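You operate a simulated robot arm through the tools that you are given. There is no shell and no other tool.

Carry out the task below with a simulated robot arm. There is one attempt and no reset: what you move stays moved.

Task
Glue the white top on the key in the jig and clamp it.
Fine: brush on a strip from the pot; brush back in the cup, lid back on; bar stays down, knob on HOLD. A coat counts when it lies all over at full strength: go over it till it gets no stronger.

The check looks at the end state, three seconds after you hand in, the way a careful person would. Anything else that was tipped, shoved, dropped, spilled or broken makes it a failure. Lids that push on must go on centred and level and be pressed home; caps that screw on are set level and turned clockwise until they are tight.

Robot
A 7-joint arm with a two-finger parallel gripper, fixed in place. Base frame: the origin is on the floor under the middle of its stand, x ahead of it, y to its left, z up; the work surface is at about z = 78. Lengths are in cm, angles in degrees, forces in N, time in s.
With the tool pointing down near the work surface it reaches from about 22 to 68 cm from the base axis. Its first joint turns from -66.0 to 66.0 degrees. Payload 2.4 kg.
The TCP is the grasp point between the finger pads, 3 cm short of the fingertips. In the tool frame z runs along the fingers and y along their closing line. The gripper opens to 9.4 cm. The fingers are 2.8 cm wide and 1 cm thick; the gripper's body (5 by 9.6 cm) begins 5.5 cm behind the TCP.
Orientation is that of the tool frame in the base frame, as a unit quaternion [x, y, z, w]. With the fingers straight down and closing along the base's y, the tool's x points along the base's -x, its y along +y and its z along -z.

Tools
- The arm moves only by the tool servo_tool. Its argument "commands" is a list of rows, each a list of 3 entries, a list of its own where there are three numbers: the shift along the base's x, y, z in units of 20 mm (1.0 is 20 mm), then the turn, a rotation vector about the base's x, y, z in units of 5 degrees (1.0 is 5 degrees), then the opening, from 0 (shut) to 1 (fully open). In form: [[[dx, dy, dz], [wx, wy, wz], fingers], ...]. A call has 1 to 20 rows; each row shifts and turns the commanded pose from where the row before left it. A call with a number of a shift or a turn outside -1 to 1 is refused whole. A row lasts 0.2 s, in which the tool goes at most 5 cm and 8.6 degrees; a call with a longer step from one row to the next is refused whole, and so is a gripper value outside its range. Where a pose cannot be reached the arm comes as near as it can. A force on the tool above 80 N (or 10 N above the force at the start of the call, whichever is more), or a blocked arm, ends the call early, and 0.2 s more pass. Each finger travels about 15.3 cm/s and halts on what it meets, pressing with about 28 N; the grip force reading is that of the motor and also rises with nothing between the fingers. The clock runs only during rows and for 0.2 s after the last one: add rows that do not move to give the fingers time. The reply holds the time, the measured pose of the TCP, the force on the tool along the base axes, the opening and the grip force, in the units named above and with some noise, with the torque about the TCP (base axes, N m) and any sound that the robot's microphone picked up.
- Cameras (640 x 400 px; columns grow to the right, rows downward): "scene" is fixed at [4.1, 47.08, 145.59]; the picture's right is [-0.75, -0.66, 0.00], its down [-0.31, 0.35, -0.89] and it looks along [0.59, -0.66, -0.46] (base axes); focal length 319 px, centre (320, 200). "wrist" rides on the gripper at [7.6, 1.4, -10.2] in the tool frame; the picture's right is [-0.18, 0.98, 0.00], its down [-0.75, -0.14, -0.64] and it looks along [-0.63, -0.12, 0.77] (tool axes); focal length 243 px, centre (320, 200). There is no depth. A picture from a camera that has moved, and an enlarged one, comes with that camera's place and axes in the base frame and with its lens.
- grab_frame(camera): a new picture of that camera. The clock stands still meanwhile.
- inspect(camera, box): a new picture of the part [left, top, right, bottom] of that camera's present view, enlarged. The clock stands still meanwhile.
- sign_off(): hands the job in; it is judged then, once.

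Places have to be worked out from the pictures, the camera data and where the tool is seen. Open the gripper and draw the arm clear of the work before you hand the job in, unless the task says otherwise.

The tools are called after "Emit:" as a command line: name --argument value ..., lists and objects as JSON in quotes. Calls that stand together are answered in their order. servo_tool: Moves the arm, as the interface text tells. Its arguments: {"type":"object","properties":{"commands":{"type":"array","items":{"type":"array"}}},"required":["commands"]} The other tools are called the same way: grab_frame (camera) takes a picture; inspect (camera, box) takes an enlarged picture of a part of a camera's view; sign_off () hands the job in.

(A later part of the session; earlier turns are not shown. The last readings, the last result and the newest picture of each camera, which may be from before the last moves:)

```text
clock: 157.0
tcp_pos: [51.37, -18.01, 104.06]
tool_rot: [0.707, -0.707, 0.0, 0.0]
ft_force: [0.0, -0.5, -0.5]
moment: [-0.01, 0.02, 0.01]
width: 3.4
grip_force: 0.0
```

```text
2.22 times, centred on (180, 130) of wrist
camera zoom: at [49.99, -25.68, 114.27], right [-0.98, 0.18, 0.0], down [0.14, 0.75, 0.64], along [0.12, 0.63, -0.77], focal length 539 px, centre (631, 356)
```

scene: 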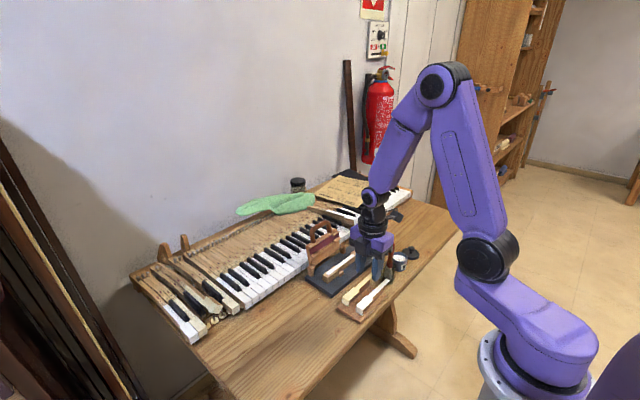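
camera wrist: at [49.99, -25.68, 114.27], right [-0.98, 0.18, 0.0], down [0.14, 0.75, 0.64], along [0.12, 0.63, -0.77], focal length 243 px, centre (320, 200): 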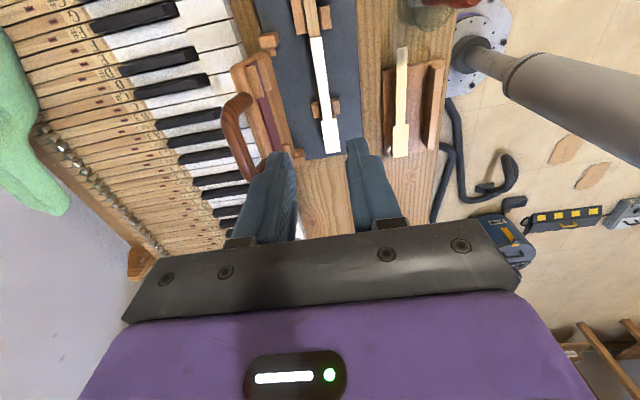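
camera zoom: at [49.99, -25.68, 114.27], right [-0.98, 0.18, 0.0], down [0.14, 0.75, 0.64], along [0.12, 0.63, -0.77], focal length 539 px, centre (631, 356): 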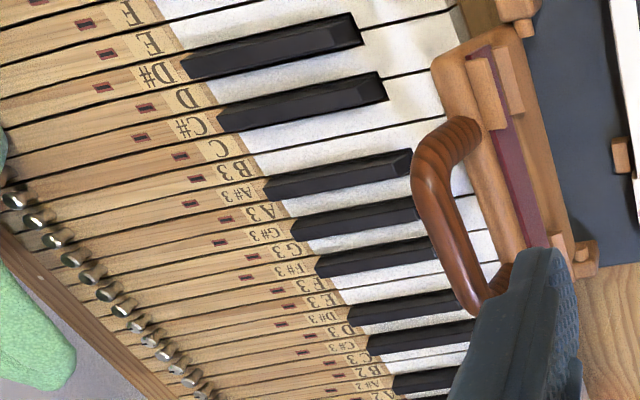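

Handle crossbar centre is at about (59.9, -16.05, 92.9), hinge axis near (56.1, z 83). I go above the crossbar with fingers opened to straddle it.

Emit:
servo_tool --commands '[[[0.8, 0.2, 0], [0, 0, 0], 0.36], [[0.8, 0.2, 0], [0, 0, 0], 0.36], [[0.8, 0.2, 0], [0, 0, 0], 0.34], [[0.8, 0.2, -0.6], [0, 0, 0], 0.34], [[0.8, 0.2, -0.8], [0, 0, 0], 0.34], [[0.325, 0, -0.8], [0, 0, 0], 0.34], [[0, 0, -0.8], [0, 0, 0], 0.34], [[0, 0, 0], [0, 0, 0], 0.34]]'

Emit:
grab_frame --camera "wrist"

Emit:
inspect --camera "scene" --box '[285, 185, 375, 265]'

```text
clock: 158.8
tcp_pos: [60.03, -15.81, 97.89]
tool_rot: [0.707, -0.707, 0.0, -0.001]
ft_force: [0.6, 0.2, 0.2]
moment: [0.02, -0.01, 0.0]
width: 3.19
grip_force: 0.2
```

```text
taken
camera wrist: at [58.64, -23.47, 108.14], right [-0.98, 0.18, 0.0], down [0.14, 0.75, 0.64], along [0.12, 0.63, -0.77], focal length 243 px, centre (320, 200)
```

wrist: 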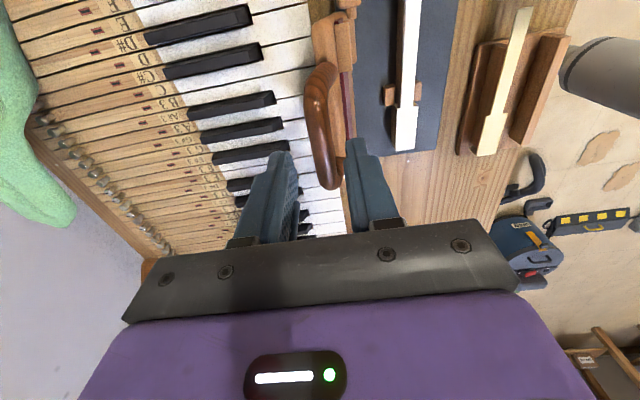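

```text
5.00 times, centred on (330, 225) of scene
camera zoom: at [4.1, 47.08, 145.59], right [-0.75, -0.66, 0.0], down [-0.31, 0.35, -0.89], along [0.59, -0.66, -0.46], focal length 1596 px, centre (270, 75)
```

zoom: 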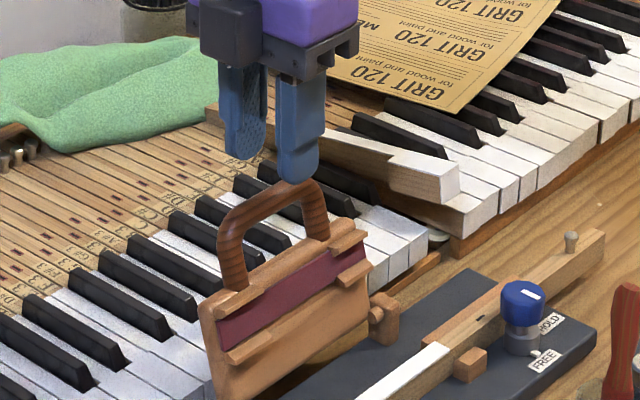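

Emit:
inspect --camera "wrist" --box '[260, 50, 400, 200]'

```text
2.67 times, centred on (330, 125) of wrist
camera zoom: at [58.64, -23.47, 108.14], right [-0.98, 0.18, 0.0], down [0.14, 0.75, 0.64], along [0.12, 0.63, -0.77], focal length 647 px, centre (293, 400)
```

zoom: 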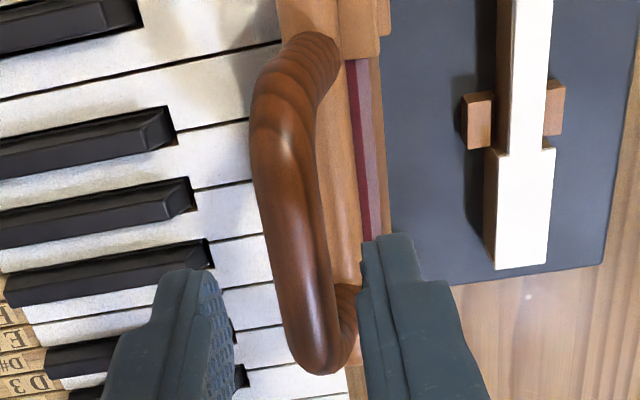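

The crossbar lies centred between the fingers. I lower around it (tips stay above the bar's edge) and narrow the gap a bit.

Emit:
servo_tool --commands '[[[0, 0, -0.6], [0, 0, 0], 0.34], [[0, 0, -0.6], [0, 0, 0], 0.34], [[0, 0, -0.6], [0, 0, 0], 0.34], [[0, 0, 0], [0, 0, 0], 0.3], [[0, 0, 0], [0, 0, 0], 0.3]]'

Emit:
inspect --camera "wrist" --box '[260, 70, 400, 220]'

Emit:
inspect --camera "scene" --box '[300, 195, 360, 255]'

```text
clock: 160.0
tcp_pos: [60.13, -16.07, 94.46]
tool_rot: [-0.707, 0.707, 0.0, 0.0]
ft_force: [-0.8, -0.2, 0.5]
moment: [0.02, 0.01, -0.02]
width: 2.8
grip_force: 0.0
```

```text
2.67 times, centred on (330, 145) of wrist
camera zoom: at [58.73, -23.56, 104.61], right [-0.98, 0.18, 0.0], down [0.14, 0.75, 0.64], along [0.12, 0.63, -0.77], focal length 647 px, centre (293, 347)
```

zoom: 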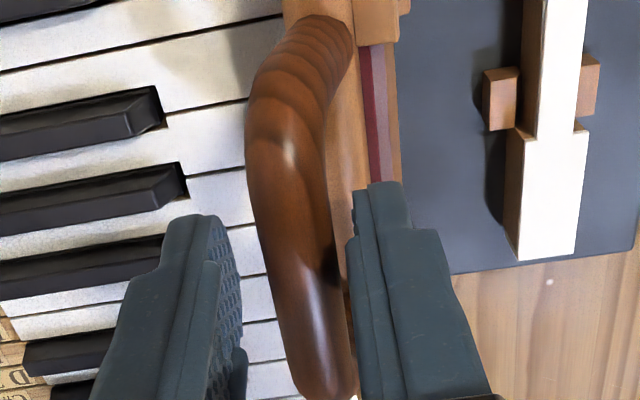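

```text
6.67 times, centred on (330, 225) of scene
camera zoom: at [4.1, 47.08, 145.59], right [-0.75, -0.66, 0.0], down [-0.31, 0.35, -0.89], along [0.59, -0.66, -0.46], focal length 2127 px, centre (253, 33)
```

zoom: 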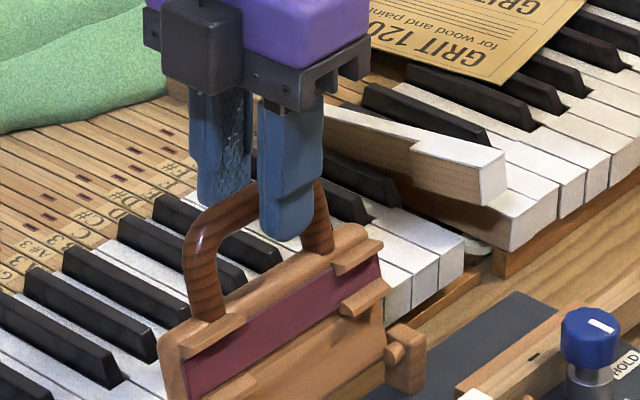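

Fingers straddle the crossbar. I now push it forward (-x) along its arc up to the vertical, checking forces.

Emit:
servo_tool --commands '[[[-0.4, 0, 0.06], [0, 0, 0], 0.3], [[-0.4, 0, 0.08], [0, 0, 0], 0.3], [[-0.4, 0, 0.08], [0, 0, 0], 0.3], [[-0.4, 0, 0.07], [0, 0, 0], 0.3], [[-0.4, 0, 0.06], [0, 0, 0], 0.3], [[0, 0, 0], [0, 0, 0], 0.3]]'

Emit:
inspect --camera "scene" --box '[300, 195, 380, 275]'

Emit:
inspect --camera "wrist" --box '[260, 70, 400, 220]'

```text
clock: 161.4
tcp_pos: [56.14, -16.12, 95.1]
tool_rot: [0.707, -0.707, -0.001, -0.001]
ft_force: [-0.9, -0.1, 0.1]
moment: [0.03, 0.0, 0.0]
width: 2.84
grip_force: 0.0
```

```text
5.00 times, centred on (340, 235) of scene
camera zoom: at [4.1, 47.08, 145.59], right [-0.75, -0.66, 0.0], down [-0.31, 0.35, -0.89], along [0.59, -0.66, -0.46], focal length 1596 px, centre (220, 25)
```

zoom: 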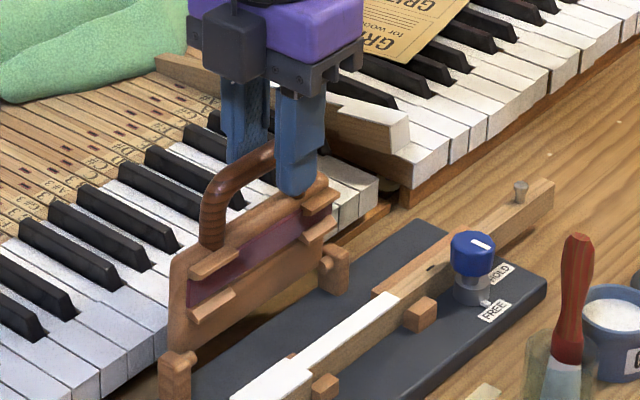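

```text
2.67 times, centred on (330, 145) of wrist
camera zoom: at [54.71, -23.61, 105.29], right [-0.98, 0.18, 0.0], down [0.14, 0.75, 0.64], along [0.12, 0.63, -0.77], focal length 647 px, centre (293, 347)
```

zoom: 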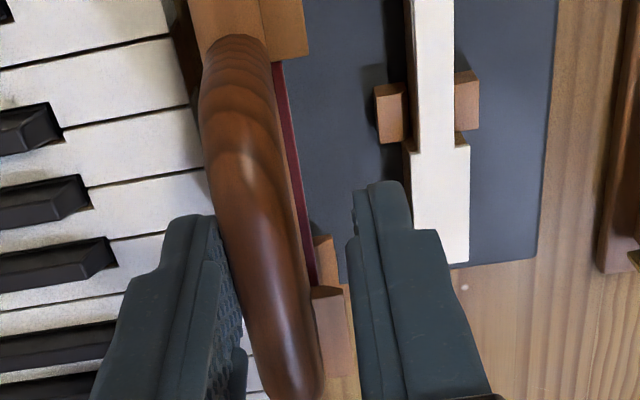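

The bar follows smoothly. I continue past vertical; it should come to rest against the -x finger.

Emit:
servo_tool --commands '[[[-0.3, 0, 0.0], [0, 0, 0], 0.3], [[-0.3, 0, 0.0], [0, 0, 0], 0.3], [[-0.3, 0, -0.03], [0, 0, 0], 0.3], [[-0.3, 0, -0.08], [0, 0, 0], 0.3], [[-0.3, 0, -0.1], [0, 0, 0], 0.3], [[-0.3, 0, -0.14], [0, 0, 0], 0.3], [[0, 0, 0], [0, 0, 0], 0.3]]'

Emit:
inspect --camera "scene" --box '[300, 195, 380, 275]'

Emit:
inspect --camera "wrist" --box '[240, 70, 400, 230]'

```text
clock: 163.0
tcp_pos: [52.34, -16.07, 94.24]
tool_rot: [0.707, -0.707, 0.0, 0.0]
ft_force: [-0.3, 0.0, -0.3]
moment: [0.0, 0.0, -0.01]
width: 2.83
grip_force: 0.2
```

```text
5.00 times, centred on (340, 235) of scene
camera zoom: at [4.1, 47.08, 145.59], right [-0.75, -0.66, 0.0], down [-0.31, 0.35, -0.89], along [0.59, -0.66, -0.46], focal length 1596 px, centre (220, 25)
```

zoom: 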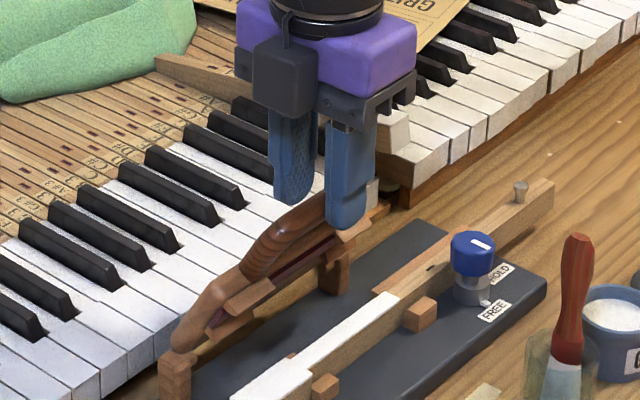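

```text
2.50 times, centred on (320, 150) of wrist
camera zoom: at [50.99, -23.65, 104.53], right [-0.98, 0.18, 0.0], down [0.14, 0.75, 0.64], along [0.12, 0.63, -0.77], focal length 606 px, centre (320, 325)
```

zoom: 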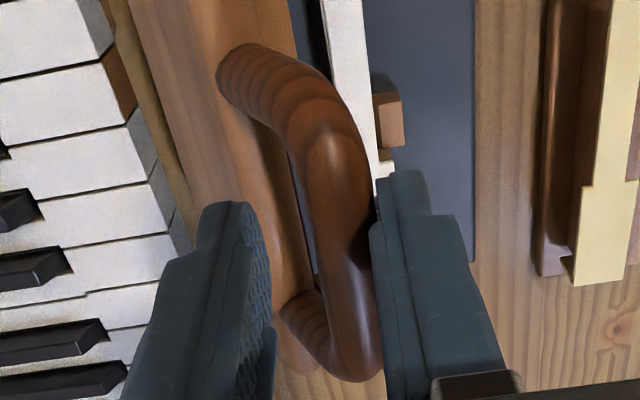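

The bar has passed over and leans on the -x finger. I narrow the cage and lower it along the arc under control.

Emit:
servo_tool --commands '[[[0, 0, 0], [0, 0, 0], 0.225], [[0, 0, 0], [0, 0, 0], 0.225], [[-0.27, 0, -0.17], [0, 0, 0], 0.225], [[-0.275, 0, -0.18], [0, 0, 0], 0.225], [[-0.39, 0, -0.25], [0, 0, 0], 0.225], [[-0.365, 0, -0.28], [0, 0, 0], 0.225], [[-0.345, 0, -0.31], [0, 0, 0], 0.225], [[0, 0, 0], [0, 0, 0], 0.225]]'

Emit:
inspect --camera "scene" --box '[300, 205, 380, 285]'

Emit:
inspect --camera "wrist" --box '[240, 70, 400, 230]'

```text
clock: 164.8
tcp_pos: [48.99, -16.03, 91.88]
tool_rot: [-0.707, 0.707, 0.0, -0.001]
ft_force: [-0.9, -0.7, -0.1]
moment: [-0.03, 0.0, 0.01]
width: 2.15
grip_force: 0.6
```

```text
5.00 times, centred on (340, 245) of scene
camera zoom: at [4.1, 47.08, 145.59], right [-0.75, -0.66, 0.0], down [-0.31, 0.35, -0.89], along [0.59, -0.66, -0.46], focal length 1596 px, centre (220, -25)
```

zoom: 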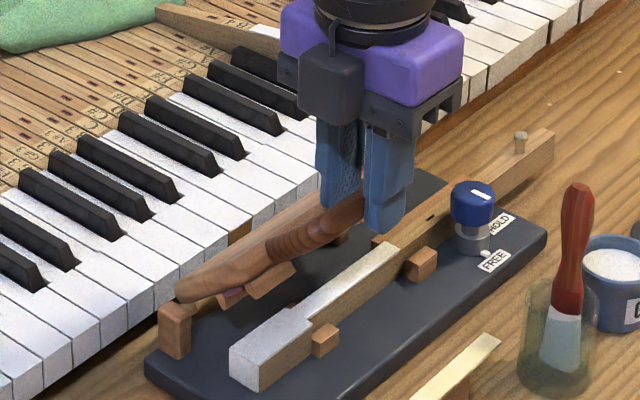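

```text
2.50 times, centred on (320, 150) of wrist
camera zoom: at [47.67, -23.64, 102.14], right [-0.98, 0.18, 0.0], down [0.14, 0.75, 0.64], along [0.12, 0.63, -0.77], focal length 606 px, centre (320, 325)
```

zoom: 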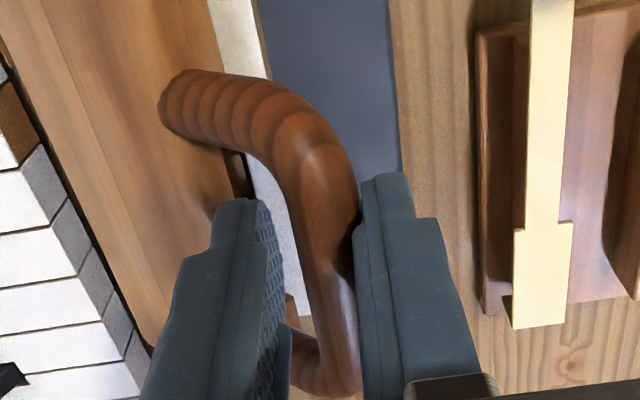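

Emit:
servo_tool --commands '[[[-0.31, 0, -0.345], [0, 0, 0], 0.225], [[-0.28, 0, -0.365], [0, 0, 0], 0.225], [[-0.25, 0, -0.39], [0, 0, 0], 0.225], [[0, 0, 0], [0, 0, 0], 0.225]]'

Emit:
inspect --camera "scene" --box '[300, 205, 380, 285]'

Emit:
inspect --camera "wrist" --box '[240, 70, 400, 230]'

```text
clock: 165.8
tcp_pos: [47.45, -16.09, 89.77]
tool_rot: [-0.707, 0.707, 0.001, 0.0]
ft_force: [-1.6, 1.1, 0.1]
moment: [-0.02, -0.03, -0.02]
width: 2.2
grip_force: 0.6
```

```text
5.00 times, centred on (340, 245) of scene
camera zoom: at [4.1, 47.08, 145.59], right [-0.75, -0.66, 0.0], down [-0.31, 0.35, -0.89], along [0.59, -0.66, -0.46], focal length 1596 px, centre (220, -25)
```

zoom: 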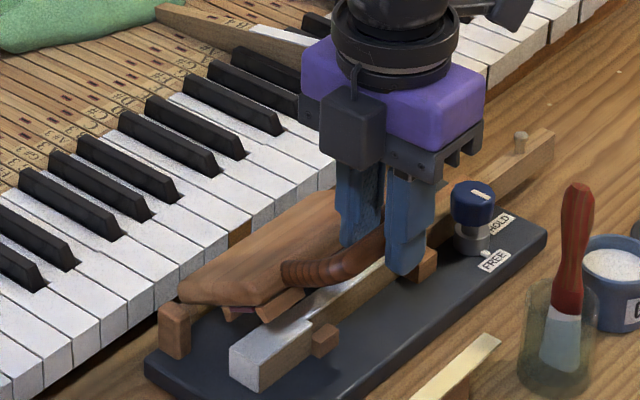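

```text
2.50 times, centred on (320, 150) of wrist
camera zoom: at [46.1, -23.66, 99.98], right [-0.98, 0.18, 0.0], down [0.14, 0.75, 0.64], along [0.12, 0.63, -0.77], focal length 606 px, centre (320, 325)
```

zoom: 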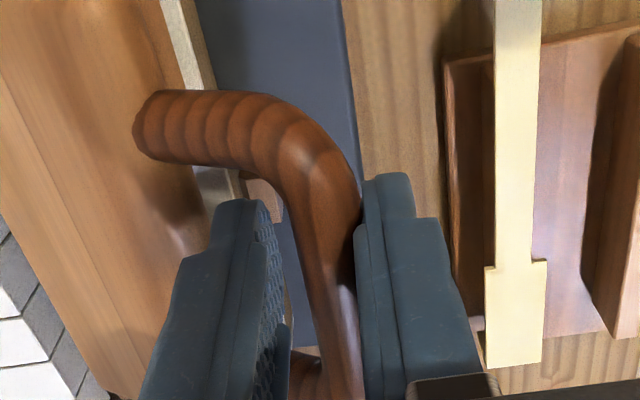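

Emit:
servo_tool --commands '[[[-0.215, 0, -0.41], [0, 0, 0], 0.225], [[-0.175, 0, -0.425], [0, 0, 0], 0.225], [[0, 0, 0], [0, 0, 0], 0.225]]'

Emit:
inspect --camera "scene" --box '[310, 215, 380, 285]'

Emit:
inspect --camera "wrist" --box '[240, 70, 400, 230]'

```text
clock: 166.6
tcp_pos: [46.79, -16.04, 88.03]
tool_rot: [0.707, -0.707, -0.001, 0.001]
ft_force: [-5.2, 0.8, 1.2]
moment: [0.05, 0.12, -0.1]
width: 2.48
grip_force: 2.8
```

```text
5.71 times, centred on (345, 250) of scene
camera zoom: at [4.08, 47.08, 145.59], right [-0.75, -0.66, 0.0], down [-0.31, 0.35, -0.89], along [0.59, -0.66, -0.46], focal length 1824 px, centre (177, -86)
```

zoom: 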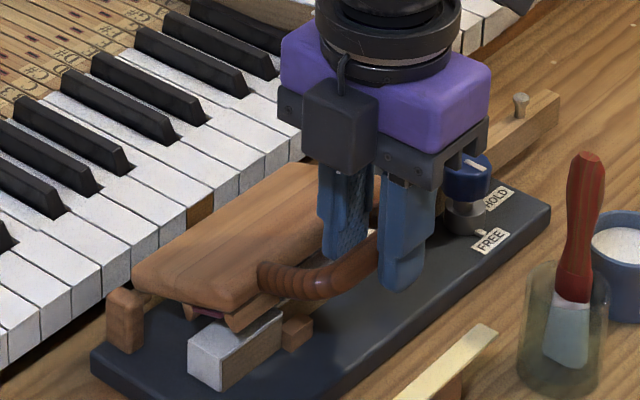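

```text
2.50 times, centred on (320, 150) of wrist
camera zoom: at [45.34, -23.65, 98.19], right [-0.98, 0.18, 0.0], down [0.14, 0.75, 0.64], along [0.12, 0.63, -0.77], focal length 606 px, centre (320, 325)
```

zoom: 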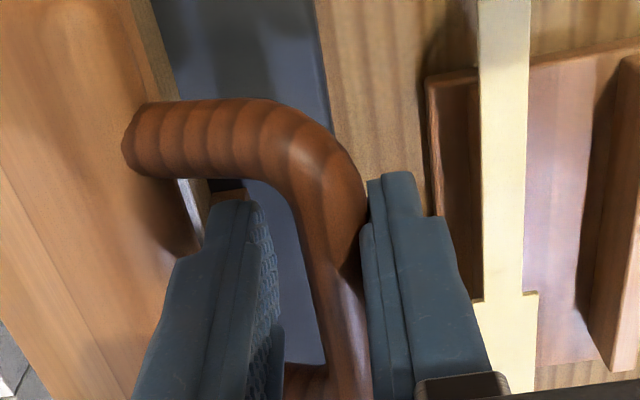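

Nearly down. I open the cage a touch and continue down so the bar settles gently.

Emit:
servo_tool --commands '[[[-0.1, 0, -0.2], [0, 0, 0], 0.26], [[-0.1, 0, -0.2], [0, 0, 0], 0.28], [[-0.05, 0, -0.1], [0, 0, 0], 0.3], [[0, 0, 0], [0, 0, 0], 0.3]]'

Emit:
inspect --camera "scene" --box '[310, 215, 380, 285]'

Emit:
inspect --camera "wrist" --box '[240, 70, 400, 230]'

```text
clock: 167.6
tcp_pos: [46.19, -16.06, 87.03]
tool_rot: [0.707, -0.707, 0.0, 0.0]
ft_force: [-3.1, -0.1, -1.5]
moment: [0.03, 0.09, -0.08]
width: 3.0
grip_force: 1.7
```

```text
5.71 times, centred on (345, 250) of scene
camera zoom: at [4.09, 47.08, 145.59], right [-0.75, -0.66, 0.0], down [-0.31, 0.35, -0.89], along [0.59, -0.66, -0.46], focal length 1824 px, centre (177, -86)
```

zoom: 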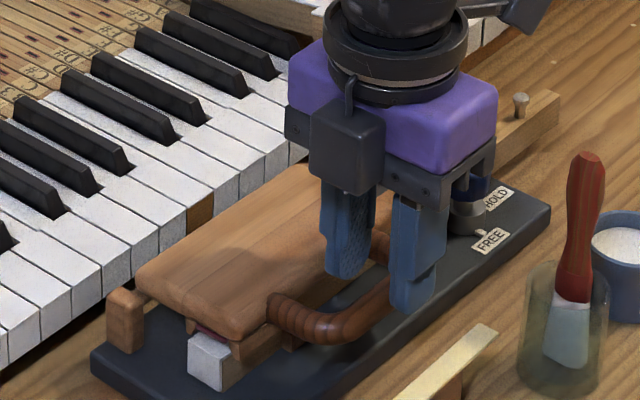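

```text
2.50 times, centred on (320, 150) of wrist
camera zoom: at [44.82, -23.62, 97.25], right [-0.98, 0.18, 0.0], down [0.14, 0.75, 0.64], along [0.12, 0.63, -0.77], focal length 606 px, centre (320, 325)
```

zoom: 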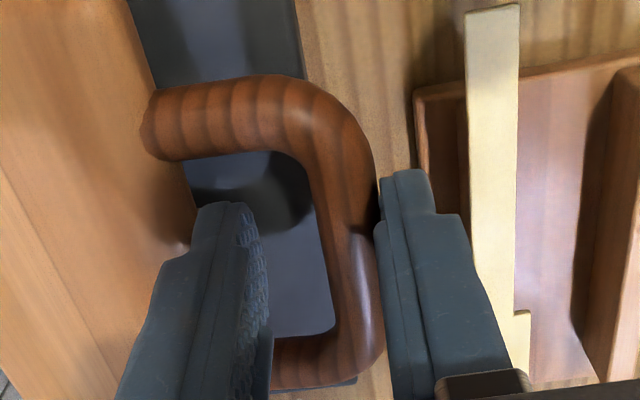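

The bar is essentially flat. I move the fingers clear of the crossbar and see whether it settles fully.

Emit:
servo_tool --commands '[[[-0.15, 0, 0], [0, 0, 0], 0.32], [[-0.1, 0, 0], [0, 0, 0], 0.34], [[0, 0, 0], [0, 0, 0], 0.34], [[0, 0, 0], [0, 0, 0], 0.34]]'

Emit:
inspect --camera "scene" --box '[310, 225, 370, 285]'

Emit:
inspect --camera "wrist" --box '[240, 70, 400, 230]'

```text
clock: 168.6
tcp_pos: [45.62, -16.16, 86.94]
tool_rot: [0.707, -0.707, 0.0, 0.0]
ft_force: [-0.6, -0.1, 0.4]
moment: [-0.02, 0.02, 0.01]
width: 3.19
grip_force: 0.1
```

```text
6.67 times, centred on (340, 255) of scene
camera zoom: at [4.1, 47.08, 145.59], right [-0.75, -0.66, 0.0], down [-0.31, 0.35, -0.89], along [0.59, -0.66, -0.46], focal length 2127 px, centre (187, -167)
```

zoom: 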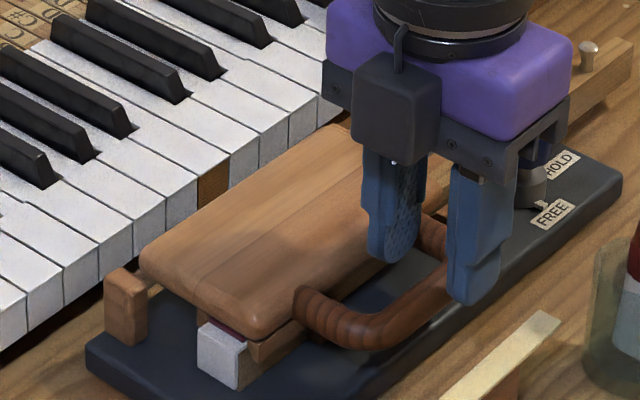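

```text
2.50 times, centred on (320, 150) of wrist
camera zoom: at [44.29, -23.64, 97.29], right [-0.98, 0.18, 0.0], down [0.14, 0.75, 0.64], along [0.12, 0.63, -0.77], focal length 606 px, centre (320, 325)
```

zoom: 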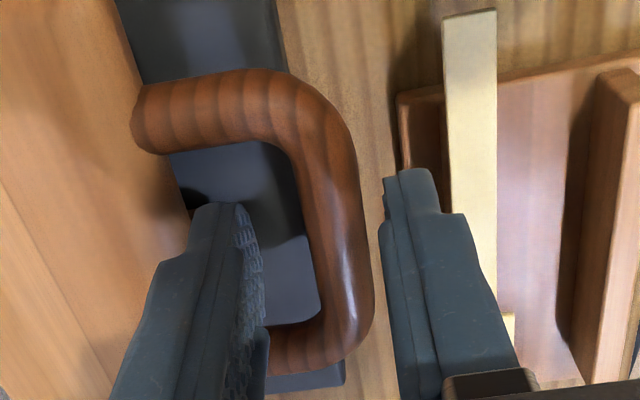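

Bar is down flat on the top. I lift clear and turn the hand back to straight, moving over the knob.

Emit:
servo_tool --commands '[[[0, 0, 0.5], [0, 0, 0], 0.34], [[0, 0, 0.9], [0, 0, 0], 0.4], [[0, 0, 0.9], [0, 0, -1], 0.5], [[0, 0, 0.9], [0, 0, -1], 0.6], [[0, -0.5, 0.9], [0, 0, -1], 0.6], [[0, -0.5, 0], [0, 0, -1], 0.6], [[0, -0.5, 0], [0, 0, -1], 0.6], [[0, -0.5, 0], [0, 0, -1], 0.6], [[0, -0.5, 0], [0, 0, -1], 0.6], [[0.2, -0.5, 0], [0, 0, -1], 0.6], [[0.2, -0.5, 0], [0, 0, -1], 0.6], [[0.2, -0.5, 0], [0, 0, -1], 0.6], [[0.2, -0.5, 0], [0, 0, -1], 0.6], [[0.2, -0.5, 0], [0, 0, -1], 0.6], [[0.2, -0.5, 0], [0, 0, -1], 0.6], [[0.1, -0.4, 0], [0, 0, -1], 0.6], [[0, 0, 0], [0, 0, -1], 0.6], [[0, 0, 0], [0, 0, -1], 0.6], [[0, 0, 0], [0, 0, -1], 0.6], [[0, 0, 0], [0, 0, -1], 0.6]]'

Emit:
grab_frame --camera "wrist"

Emit:
grab_frame --camera "scene"

```text
clock: 172.8
tcp_pos: [48.29, -27.82, 95.24]
tool_rot: [0.002, 1.0, 0.0, 0.001]
ft_force: [-0.1, 0.3, 0.6]
moment: [-0.05, 0.01, -0.05]
width: 5.64
grip_force: 0.1
```

```text
taken
camera wrist: at [40.7, -26.34, 105.47], right [0.19, 0.98, 0.0], down [0.75, -0.14, 0.64], along [0.63, -0.12, -0.77], focal length 243 px, centre (320, 200)
```

wrist: 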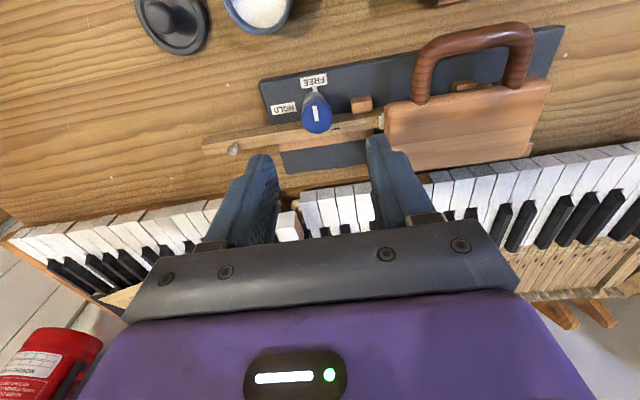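

```text
taken
```

scene: 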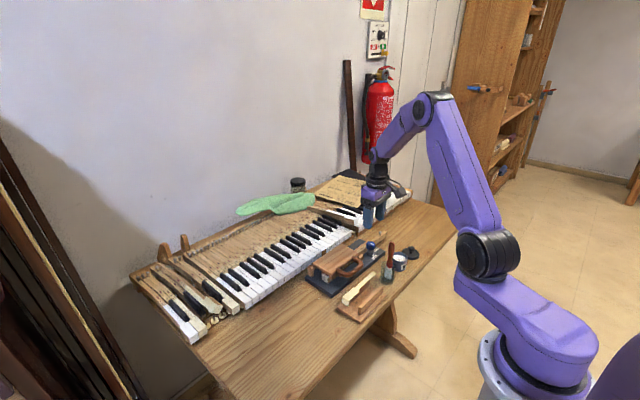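

Emit:
inspect --camera "wrist" --box '[260, 60, 380, 150]'

Emit:
inspect --camera "scene" --box '[305, 230, 385, 300]'

```text
4.44 times, centred on (320, 105) of wrist
camera zoom: at [40.7, -26.34, 105.47], right [0.19, 0.98, 0.0], down [0.75, -0.14, 0.64], along [0.63, -0.12, -0.77], focal length 1078 px, centre (320, 622)
```

zoom: 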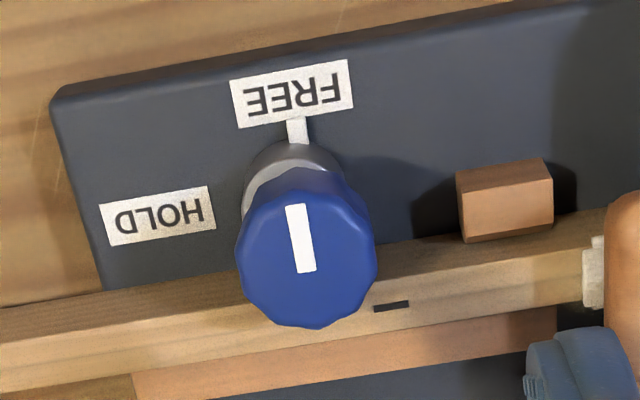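

```text
5.71 times, centred on (345, 265) of scene
camera zoom: at [4.1, 47.08, 145.59], right [-0.75, -0.66, 0.0], down [-0.31, 0.35, -0.89], along [0.59, -0.66, -0.46], focal length 1824 px, centre (177, -171)
```

zoom: 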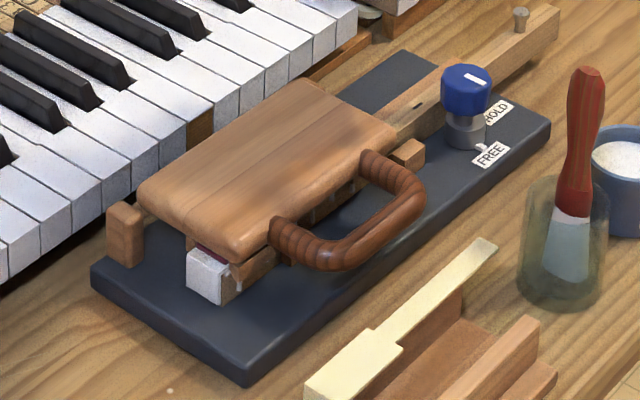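

Knob is on FREE with the pointer toward the FREE label. I descend over it to check alignment.

Emit:
servo_tool --commands '[[[0.075, -0.095, -0.6], [0, 0, 0], 0.6], [[0, 0, -0.9], [0, 0, 0], 0.6], [[0, 0, -0.9], [0, 0, 0], 0.6], [[0, 0, -0.9], [0, 0, 0], 0.6], [[0, 0, 0], [0, 0, 0], 0.6]]'

Emit:
inspect --camera "wrist" --box '[250, 70, 390, 190]'

```text
clock: 174.0
tcp_pos: [48.42, -27.97, 88.48]
tool_rot: [0.001, 1.0, 0.0, 0.0]
ft_force: [0.6, -0.4, -0.5]
moment: [-0.03, 0.0, 0.01]
width: 5.64
grip_force: 0.0
```

```text
3.33 times, centred on (320, 130) of wrist
camera zoom: at [40.81, -26.59, 98.8], right [0.18, 0.98, 0.0], down [0.75, -0.14, 0.64], along [0.63, -0.12, -0.77], focal length 809 px, centre (320, 433)
```

zoom: 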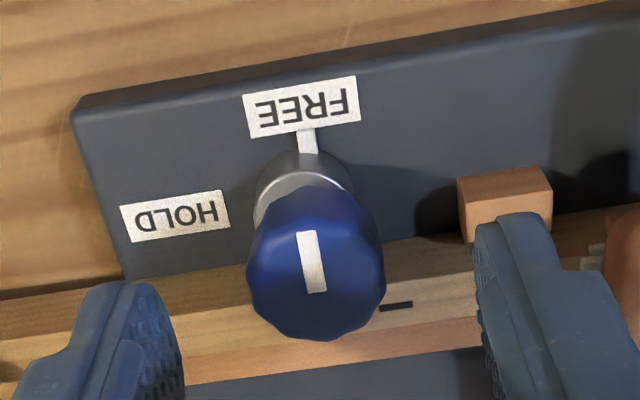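

Emit:
servo_tool --commands '[[[-0.05, 0, -0.5], [0, 0, 0], 0.6], [[0, 0, -0.5], [0, 0, 0], 0.6], [[0, 0, -0.245], [0, 0, 0], 0.6], [[0, 0, 0], [0, 0, 0], 0.42], [[0, 0, 0], [0, 0, 0], 0.3], [[0, 0, 0], [0, 0, 0], 0.1], [[0, 0, 0], [0, 0, 0], 0.0]]'

Emit:
inspect --camera "wrist" --box '[240, 90, 400, 210]'

```text
clock: 175.6
tcp_pos: [48.35, -28.2, 86.25]
tool_rot: [0.0, 1.0, -0.001, 0.001]
ft_force: [1.0, -11.6, 0.8]
moment: [-0.28, -0.36, -0.06]
width: 2.79
grip_force: 28.0
```

```text
3.33 times, centred on (320, 150) of wrist
camera zoom: at [40.75, -26.71, 96.35], right [0.19, 0.98, 0.0], down [0.75, -0.14, 0.64], along [0.63, -0.12, -0.77], focal length 809 px, centre (320, 367)
```

zoom: 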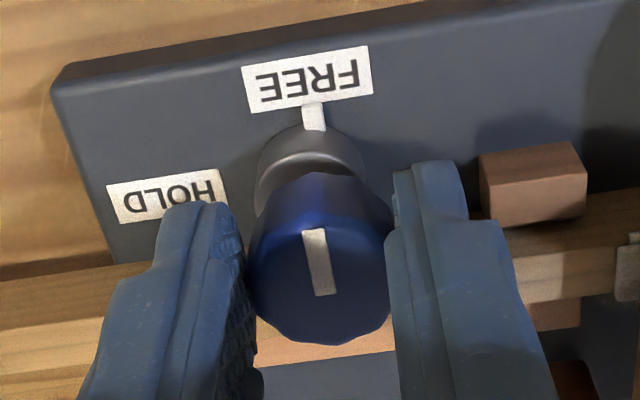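

Gripped. I relieve the small side force and turn counter-clockwise (+z) toward HOLD.

Emit:
servo_tool --commands '[[[0, -0.06, 0], [0, 0, 0], 0], [[0, 0, 0], [0, 0, 1], 0], [[0, 0, 0], [0, 0, 1], 0], [[0, 0, 0], [0, 0, 1], 0], [[0, 0, 0], [0, 0, 1], 0], [[0, 0, 0], [0, 0, 0], 0]]'

Emit:
inspect --camera "wrist" --box '[240, 90, 400, 210]'

```text
clock: 177.0
tcp_pos: [48.2, -28.29, 86.11]
tool_rot: [-0.172, 0.985, -0.001, 0.0]
ft_force: [-4.0, -20.0, 0.9]
moment: [-0.41, 0.01, -0.1]
width: 2.78
grip_force: 27.9
```

```text
3.33 times, centred on (320, 150) of wrist
camera zoom: at [40.63, -29.48, 96.4], right [-0.16, 0.99, 0.0], down [0.76, 0.12, 0.64], along [0.63, 0.1, -0.77], focal length 809 px, centre (320, 367)
```

zoom: 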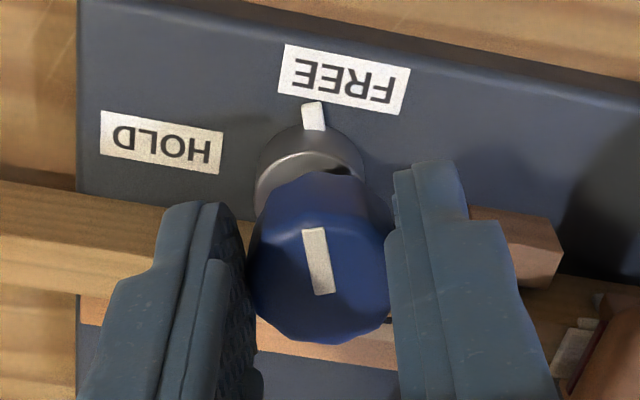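

Emit:
servo_tool --commands '[[[-0.02, -0.08, 0], [0, 0, 0], 0], [[0, 0, 0], [0, 0, 1], 0], [[0, 0, 0], [0, 0, 1], 0], [[0, 0, 0], [0, 0, 1], 0], [[0, 0, 0], [0, 0, 0], 0]]'

```text
clock: 178.2
tcp_pos: [48.32, -28.28, 86.17]
tool_rot: [-0.301, 0.954, 0.0, 0.001]
ft_force: [-0.9, -15.5, 0.2]
moment: [-0.19, -0.15, -0.06]
width: 2.81
grip_force: 27.9
```

Emit:
servo_tool --commands '[[[0, -0.07, 0], [0, 0, 0], 0], [[0, 0, 0], [0, 0, 1], 0], [[0, 0, 0], [0, 0, 1], 0], [[0, 0, 0], [0, 0, 1], 0], [[0, 0, 0], [0, 0, 1], 0], [[0, 0, 0], [0, 0, 0], 0]]'

Emit:
inspect --camera "wrist" --box '[240, 90, 400, 210]'

```text
clock: 179.6
tcp_pos: [48.3, -28.43, 86.11]
tool_rot: [-0.462, 0.887, 0.0, -0.001]
ft_force: [-0.9, -10.6, 0.1]
moment: [-0.05, -0.12, -0.02]
width: 2.78
grip_force: 28.6
```

```text
3.33 times, centred on (320, 150) of wrist
camera zoom: at [42.84, -33.83, 96.42], right [-0.7, 0.71, 0.0], down [0.55, 0.54, 0.64], along [0.46, 0.45, -0.77], focal length 809 px, centre (320, 367)
```

zoom: 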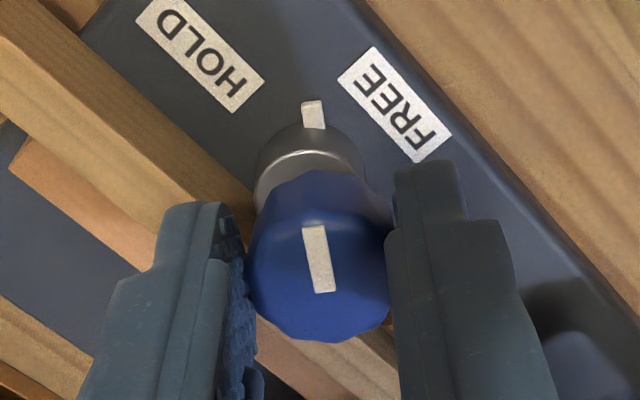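

Pointer is past halfway. I continue to 90°.

Emit:
servo_tool --commands '[[[0, -0.04, 0], [0, 0, 0], 0], [[0, 0, 0], [0, 0, 1], 0], [[0, 0, 0], [0, 0, 1], 0], [[0, 0, 0], [0, 0, 1], 0], [[0, 0, 0], [0, 0, 1], 0], [[0, 0, 0], [0, 0, 1], 0], [[0, 0, 0], [0, 0, 0], 0]]'

Emit:
inspect --camera "wrist" --box '[240, 90, 400, 210]'

```text
clock: 181.2
tcp_pos: [48.48, -28.43, 86.27]
tool_rot: [-0.643, 0.765, -0.002, 0.0]
ft_force: [10.7, -3.2, 0.5]
moment: [0.16, -0.36, -0.06]
width: 2.8
grip_force: 27.8
```

```text
3.33 times, centred on (320, 150) of wrist
camera zoom: at [45.76, -35.7, 96.43], right [-0.94, 0.35, 0.0], down [0.27, 0.72, 0.64], along [0.23, 0.6, -0.77], focal length 809 px, centre (320, 367)
```

zoom: 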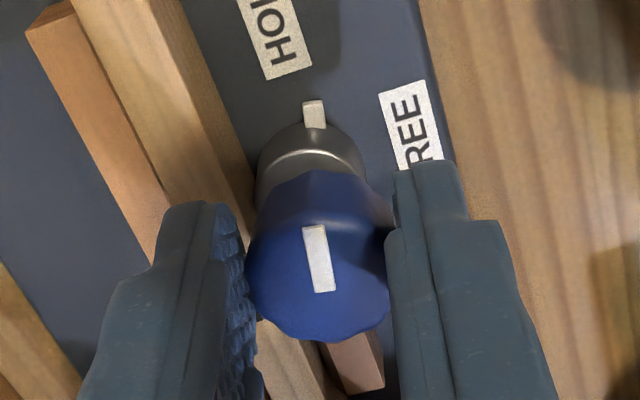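

Emit:
servo_tool --commands '[[[0.04, 0, 0], [0, 0, 0], 0], [[0, 0, 0], [0, 0, 1], 0], [[0, 0, 0], [0, 0, 1], 0], [[0, 0, 0], [0, 0, 0], 0]]'

Emit:
inspect --camera "wrist" --box '[240, 70, 400, 210]'

Emit:
inspect --camera "scene" --box '[350, 220, 410, 265]'

```text
clock: 182.2
tcp_pos: [48.57, -28.53, 86.26]
tool_rot: [-0.707, 0.707, -0.002, 0.0]
ft_force: [13.2, -4.1, 0.8]
moment: [0.12, -0.3, -0.23]
width: 2.8
grip_force: 27.7
```

```text
2.86 times, centred on (320, 140) of wrist
camera zoom: at [47.09, -36.09, 96.44], right [-0.98, 0.18, 0.0], down [0.14, 0.75, 0.64], along [0.12, 0.63, -0.77], focal length 693 px, centre (320, 371)
```

zoom: 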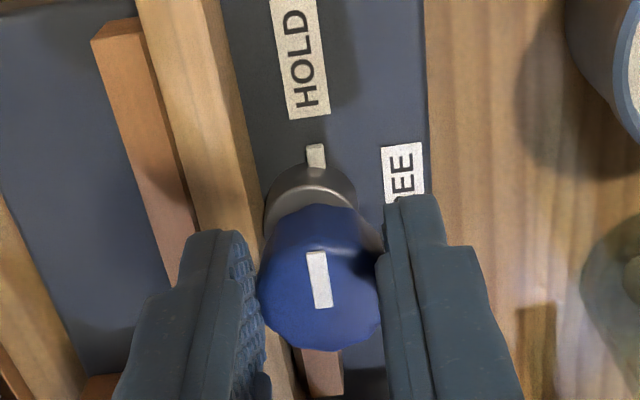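

```text
8.89 times, centred on (380, 242) of scene
camera zoom: at [4.13, 47.07, 145.59], right [-0.75, -0.66, 0.0], down [-0.31, 0.35, -0.89], along [0.59, -0.66, -0.46], focal length 2837 px, centre (-213, -178)
```

zoom: 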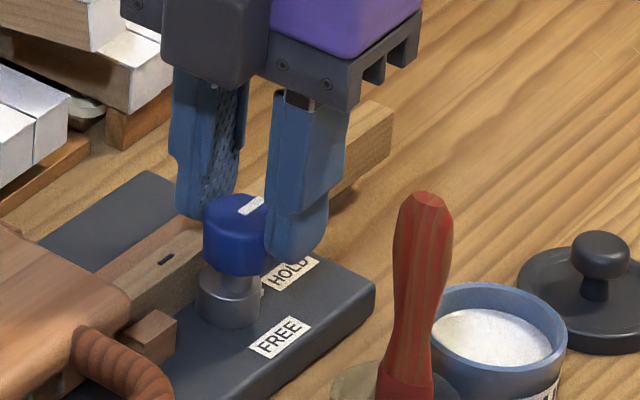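

Tab points at HOLD and the torque rose as at a stop. I release and rise.

Emit:
servo_tool --commands '[[[0, 0, 0], [0, 0, 0], 0.33], [[0, 0, 0], [0, 0, 0], 0.4], [[0, 0, 0], [0, 0, 0], 0.55], [[0, 0, 0], [0, 0, 0], 0.6], [[0, 0, 0.6], [0, 0, 0], 0.6], [[0, 0, 0.9], [0, 0, 0], 0.6], [[0, 0, 0.9], [0, 0, 0], 0.6], [[0, 0, 0.9], [0, 0, 0], 0.6], [[0, 0, 0.9], [0, 0, 0], 0.6], [[0, 0, 0], [0, 0, 0], 0.6]]'

Emit:
grab_frame --camera "wrist"

Emit:
inspect --camera "scene" --box '[310, 215, 410, 295]'

```text
clock: 184.4
tcp_pos: [48.34, -28.52, 94.64]
tool_rot: [-0.707, 0.707, 0.0, 0.0]
ft_force: [-0.4, 0.0, -0.1]
moment: [-0.02, 0.0, -0.01]
width: 5.61
grip_force: 0.1
```

```text
taken
camera wrist: at [46.97, -36.11, 104.89], right [-0.98, 0.18, 0.0], down [0.14, 0.75, 0.64], along [0.12, 0.63, -0.77], focal length 243 px, centre (320, 200)
```

wrist: 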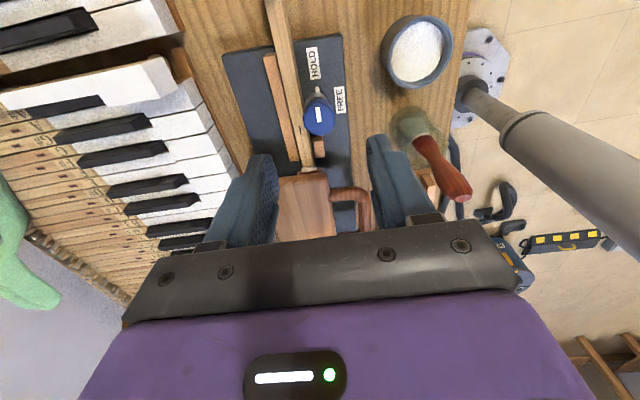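

```text
5.00 times, centred on (360, 255) of scene
camera zoom: at [4.1, 47.08, 145.59], right [-0.75, -0.66, 0.0], down [-0.31, 0.35, -0.89], along [0.59, -0.66, -0.46], focal length 1596 px, centre (120, -75)
```

zoom: 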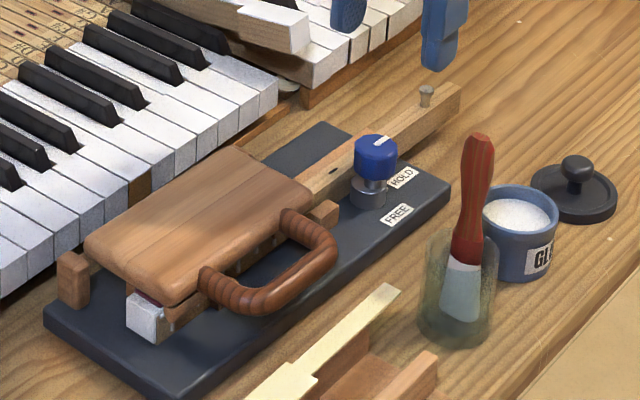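

Bar down, knob on HOLD. Next the lid: I turn the hand straight and go above where I set it down.

Emit:
servo_tool --commands '[[[-0.239, -0.306, 0], [0, 0, -1], 0.6], [[-0.239, -0.306, 0], [0, 0, -1], 0.6], [[-0.239, -0.306, 0], [0, 0, -1], 0.6], [[-0.239, -0.306, 0], [0, 0, -1], 0.6], [[-0.239, -0.306, 0], [0, 0, -1], 0.6], [[-0.239, -0.306, 0], [0, 0, -1], 0.6], [[-0.239, -0.306, 0], [0, 0, -1], 0.6], [[-0.239, -0.306, 0], [0, 0, -1], 0.6], [[-0.239, -0.306, 0], [0, 0, -1], 0.6], [[-0.239, -0.306, -0.1], [0, 0, -1], 0.55], [[-0.239, -0.306, -0.1], [0, 0, -1], 0.5], [[-0.239, -0.306, -0.1], [0, 0, -1], 0.5], [[-0.239, -0.306, -0.2], [0, 0, -1], 0.5], [[-0.239, -0.306, -0.2], [0, 0, -1], 0.5], [[-0.239, -0.306, -0.3], [0, 0, -1], 0.5], [[-0.239, -0.306, -0.3], [0, 0, -1], 0.5], [[-0.239, -0.306, -0.3], [0, 0, -1], 0.5], [[-0.242, -0.303, -0.3], [0, 0, -1], 0.5], [[0, 0, 0], [0, 0, 0], 0.5]]'

Emit:
grab_frame --camera "wrist"

Emit:
inspect --camera "wrist" --box '[250, 60, 470, 190]'

```text
clock: 188.4
tcp_pos: [39.71, -39.54, 90.82]
tool_rot: [0.001, 1.0, -0.001, 0.0]
ft_force: [-0.1, -1.2, 0.0]
moment: [0.01, -0.04, -0.01]
width: 4.71
grip_force: 0.2
```

```text
taken
camera wrist: at [32.07, -38.04, 101.04], right [0.19, 0.98, 0.0], down [0.75, -0.14, 0.64], along [0.63, -0.12, -0.77], focal length 243 px, centre (320, 200)
```

wrist: 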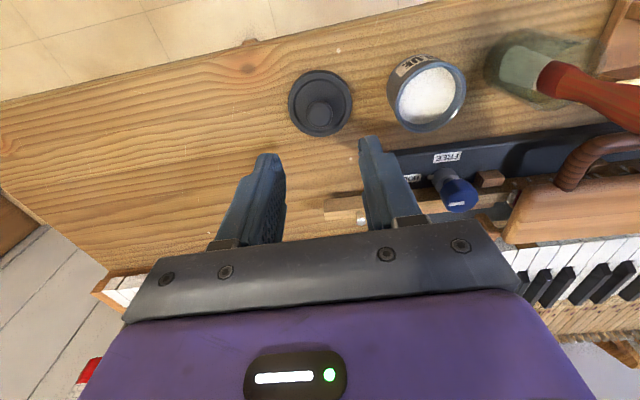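

```text
2.91 times, centred on (360, 125) of wrist
camera zoom: at [32.07, -38.04, 101.04], right [0.19, 0.98, 0.0], down [0.75, -0.14, 0.64], along [0.63, -0.12, -0.77], focal length 706 px, centre (204, 418)
```

zoom: 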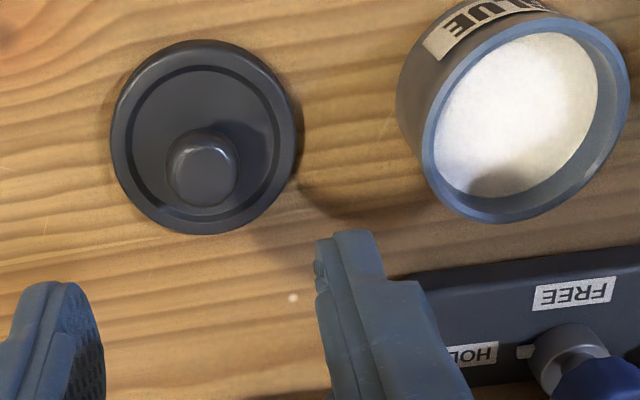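

The lid is where I left it, centred in y. I lower to the same grip height as when I set it down and close gently.

Emit:
servo_tool --commands '[[[-0.1, 0, -0.9], [0, 0, 0], 0.5], [[0, 0, -0.9], [0, 0, 0], 0.5], [[0, 0, -0.9], [0, 0, 0], 0.5], [[0, 0, -0.9], [0, 0, 0], 0.5], [[0, 0, -0.62], [0, 0, 0], 0.45], [[0, 0, 0], [0, 0, 0], 0.4], [[0, 0, 0], [0, 0, 0], 0.3], [[0, 0, 0], [0, 0, 0], 0.25]]'

Emit:
inspect --camera "wrist" --box '[240, 100, 400, 230]'

```text
clock: 190.2
tcp_pos: [39.53, -39.52, 82.36]
tool_rot: [0.0, 1.0, 0.0, 0.0]
ft_force: [0.3, 0.0, 1.0]
moment: [0.02, -0.01, 0.01]
width: 2.36
grip_force: 0.1
```

```text
3.08 times, centred on (320, 165) of wrist
camera zoom: at [32.0, -38.12, 92.59], right [0.18, 0.98, 0.0], down [0.75, -0.14, 0.64], along [0.63, -0.12, -0.77], focal length 746 px, centre (320, 308)
```

zoom: 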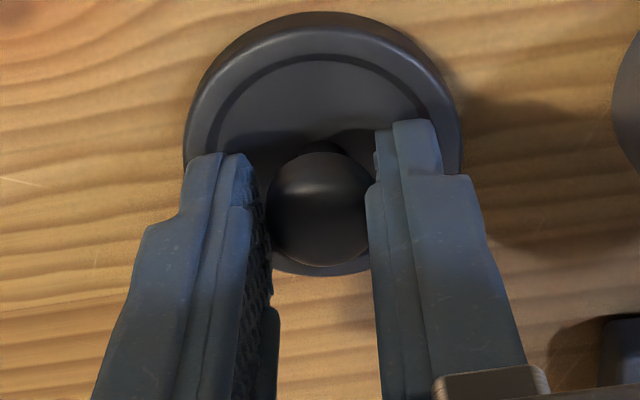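

Emit:
servo_tool --commands '[[[0, 0, 0], [0, 0, 0], 0.2], [[0, 0, 0], [0, 0, 0], 0.15], [[0, 0, 0], [0, 0, 0], 0.15], [[0, 0, 0.3], [0, 0, 0], 0.15], [[0, 0, 0.6], [0, 0, 0], 0.15], [[0, 0, 0.8], [0, 0, 0], 0.15], [[0, 0, 0.8], [0, 0, 0], 0.15], [[0, 0, 0], [0, 0, 0], 0.15]]'

Emit:
inspect --camera "wrist" --box '[240, 80, 480, 230]'

Emit:
inspect --camera "scene" --box '[380, 215, 440, 275]'

```text
clock: 192.0
tcp_pos: [39.33, -39.6, 87.38]
tool_rot: [0.0, 1.0, 0.0, 0.0]
ft_force: [-0.4, 0.2, -0.1]
moment: [0.03, 0.0, 0.01]
width: 1.92
grip_force: 27.5
```

```text
2.67 times, centred on (360, 155) of wrist
camera zoom: at [31.89, -38.12, 97.6], right [0.18, 0.98, 0.0], down [0.75, -0.14, 0.64], along [0.63, -0.12, -0.77], focal length 647 px, centre (213, 320)
```

zoom: 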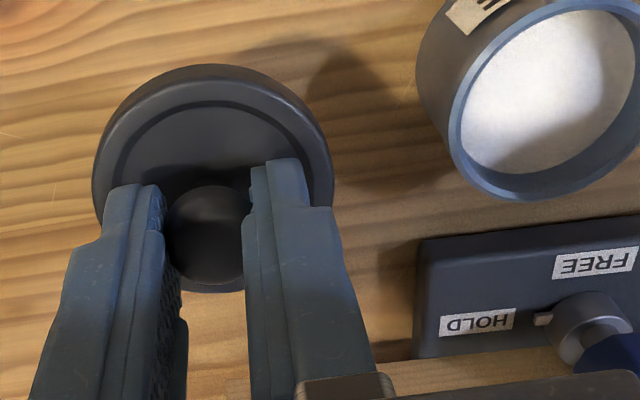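

```text
6.67 times, centred on (410, 245) of scene
camera zoom: at [4.1, 47.08, 145.59], right [-0.75, -0.66, 0.0], down [-0.31, 0.35, -0.89], along [0.59, -0.66, -0.46], focal length 2127 px, centre (-280, -100)
```

zoom: 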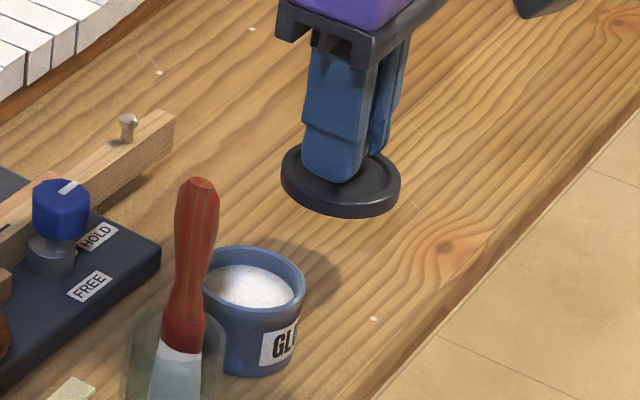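

Lid is held level. I raise it and carry it over the pot (same spot it came from, adjusted for the grip shift), then check centring.

Emit:
servo_tool --commands '[[[0, 0, 0.7], [0, 0, 0], 0.15], [[0, 0, 0.7], [0, 0, 0], 0.15], [[0, 0.8, 0], [0, 0, 0], 0.15], [[0, 0.9, 0], [0, 0, 0], 0.15], [[0, 0.9, 0], [0, 0, 0], 0.15], [[0, 0.9, 0], [0, 0, 0], 0.15], [[0, 0.8, 0], [0, 0, 0], 0.15], [[0, 0, 0], [0, 0, 0], 0.15]]'

Emit:
inspect --camera "wrist" --box '[240, 60, 440, 220]'

Emit:
inspect --camera "scene" --box '[380, 225, 425, 280]'

```text
clock: 193.8
tcp_pos: [39.57, -30.79, 90.34]
tool_rot: [0.0, 1.0, 0.0, 0.0]
ft_force: [0.4, 0.5, -0.1]
moment: [0.0, 0.0, -0.01]
width: 1.93
grip_force: 28.3
```

```text
2.50 times, centred on (340, 140) of wrist
camera zoom: at [32.01, -29.42, 100.4], right [0.18, 0.98, 0.0], down [0.75, -0.14, 0.64], along [0.63, -0.12, -0.77], focal length 606 px, centre (270, 350)
```

zoom: 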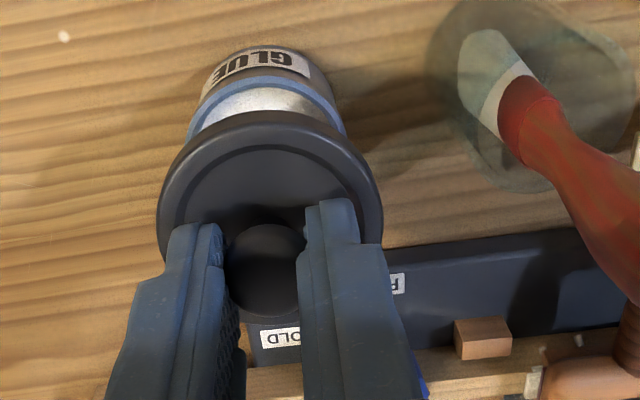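

```text
7.27 times, centred on (402, 252) of scene
camera zoom: at [4.1, 47.08, 145.59], right [-0.75, -0.66, 0.0], down [-0.31, 0.35, -0.89], along [0.59, -0.66, -0.46], focal length 2321 px, centre (-280, -182)
```

zoom: 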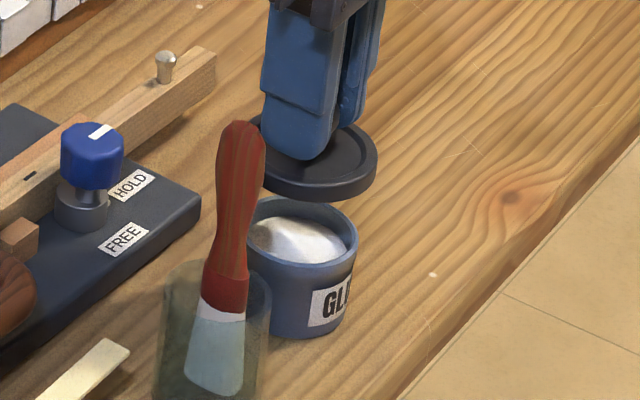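

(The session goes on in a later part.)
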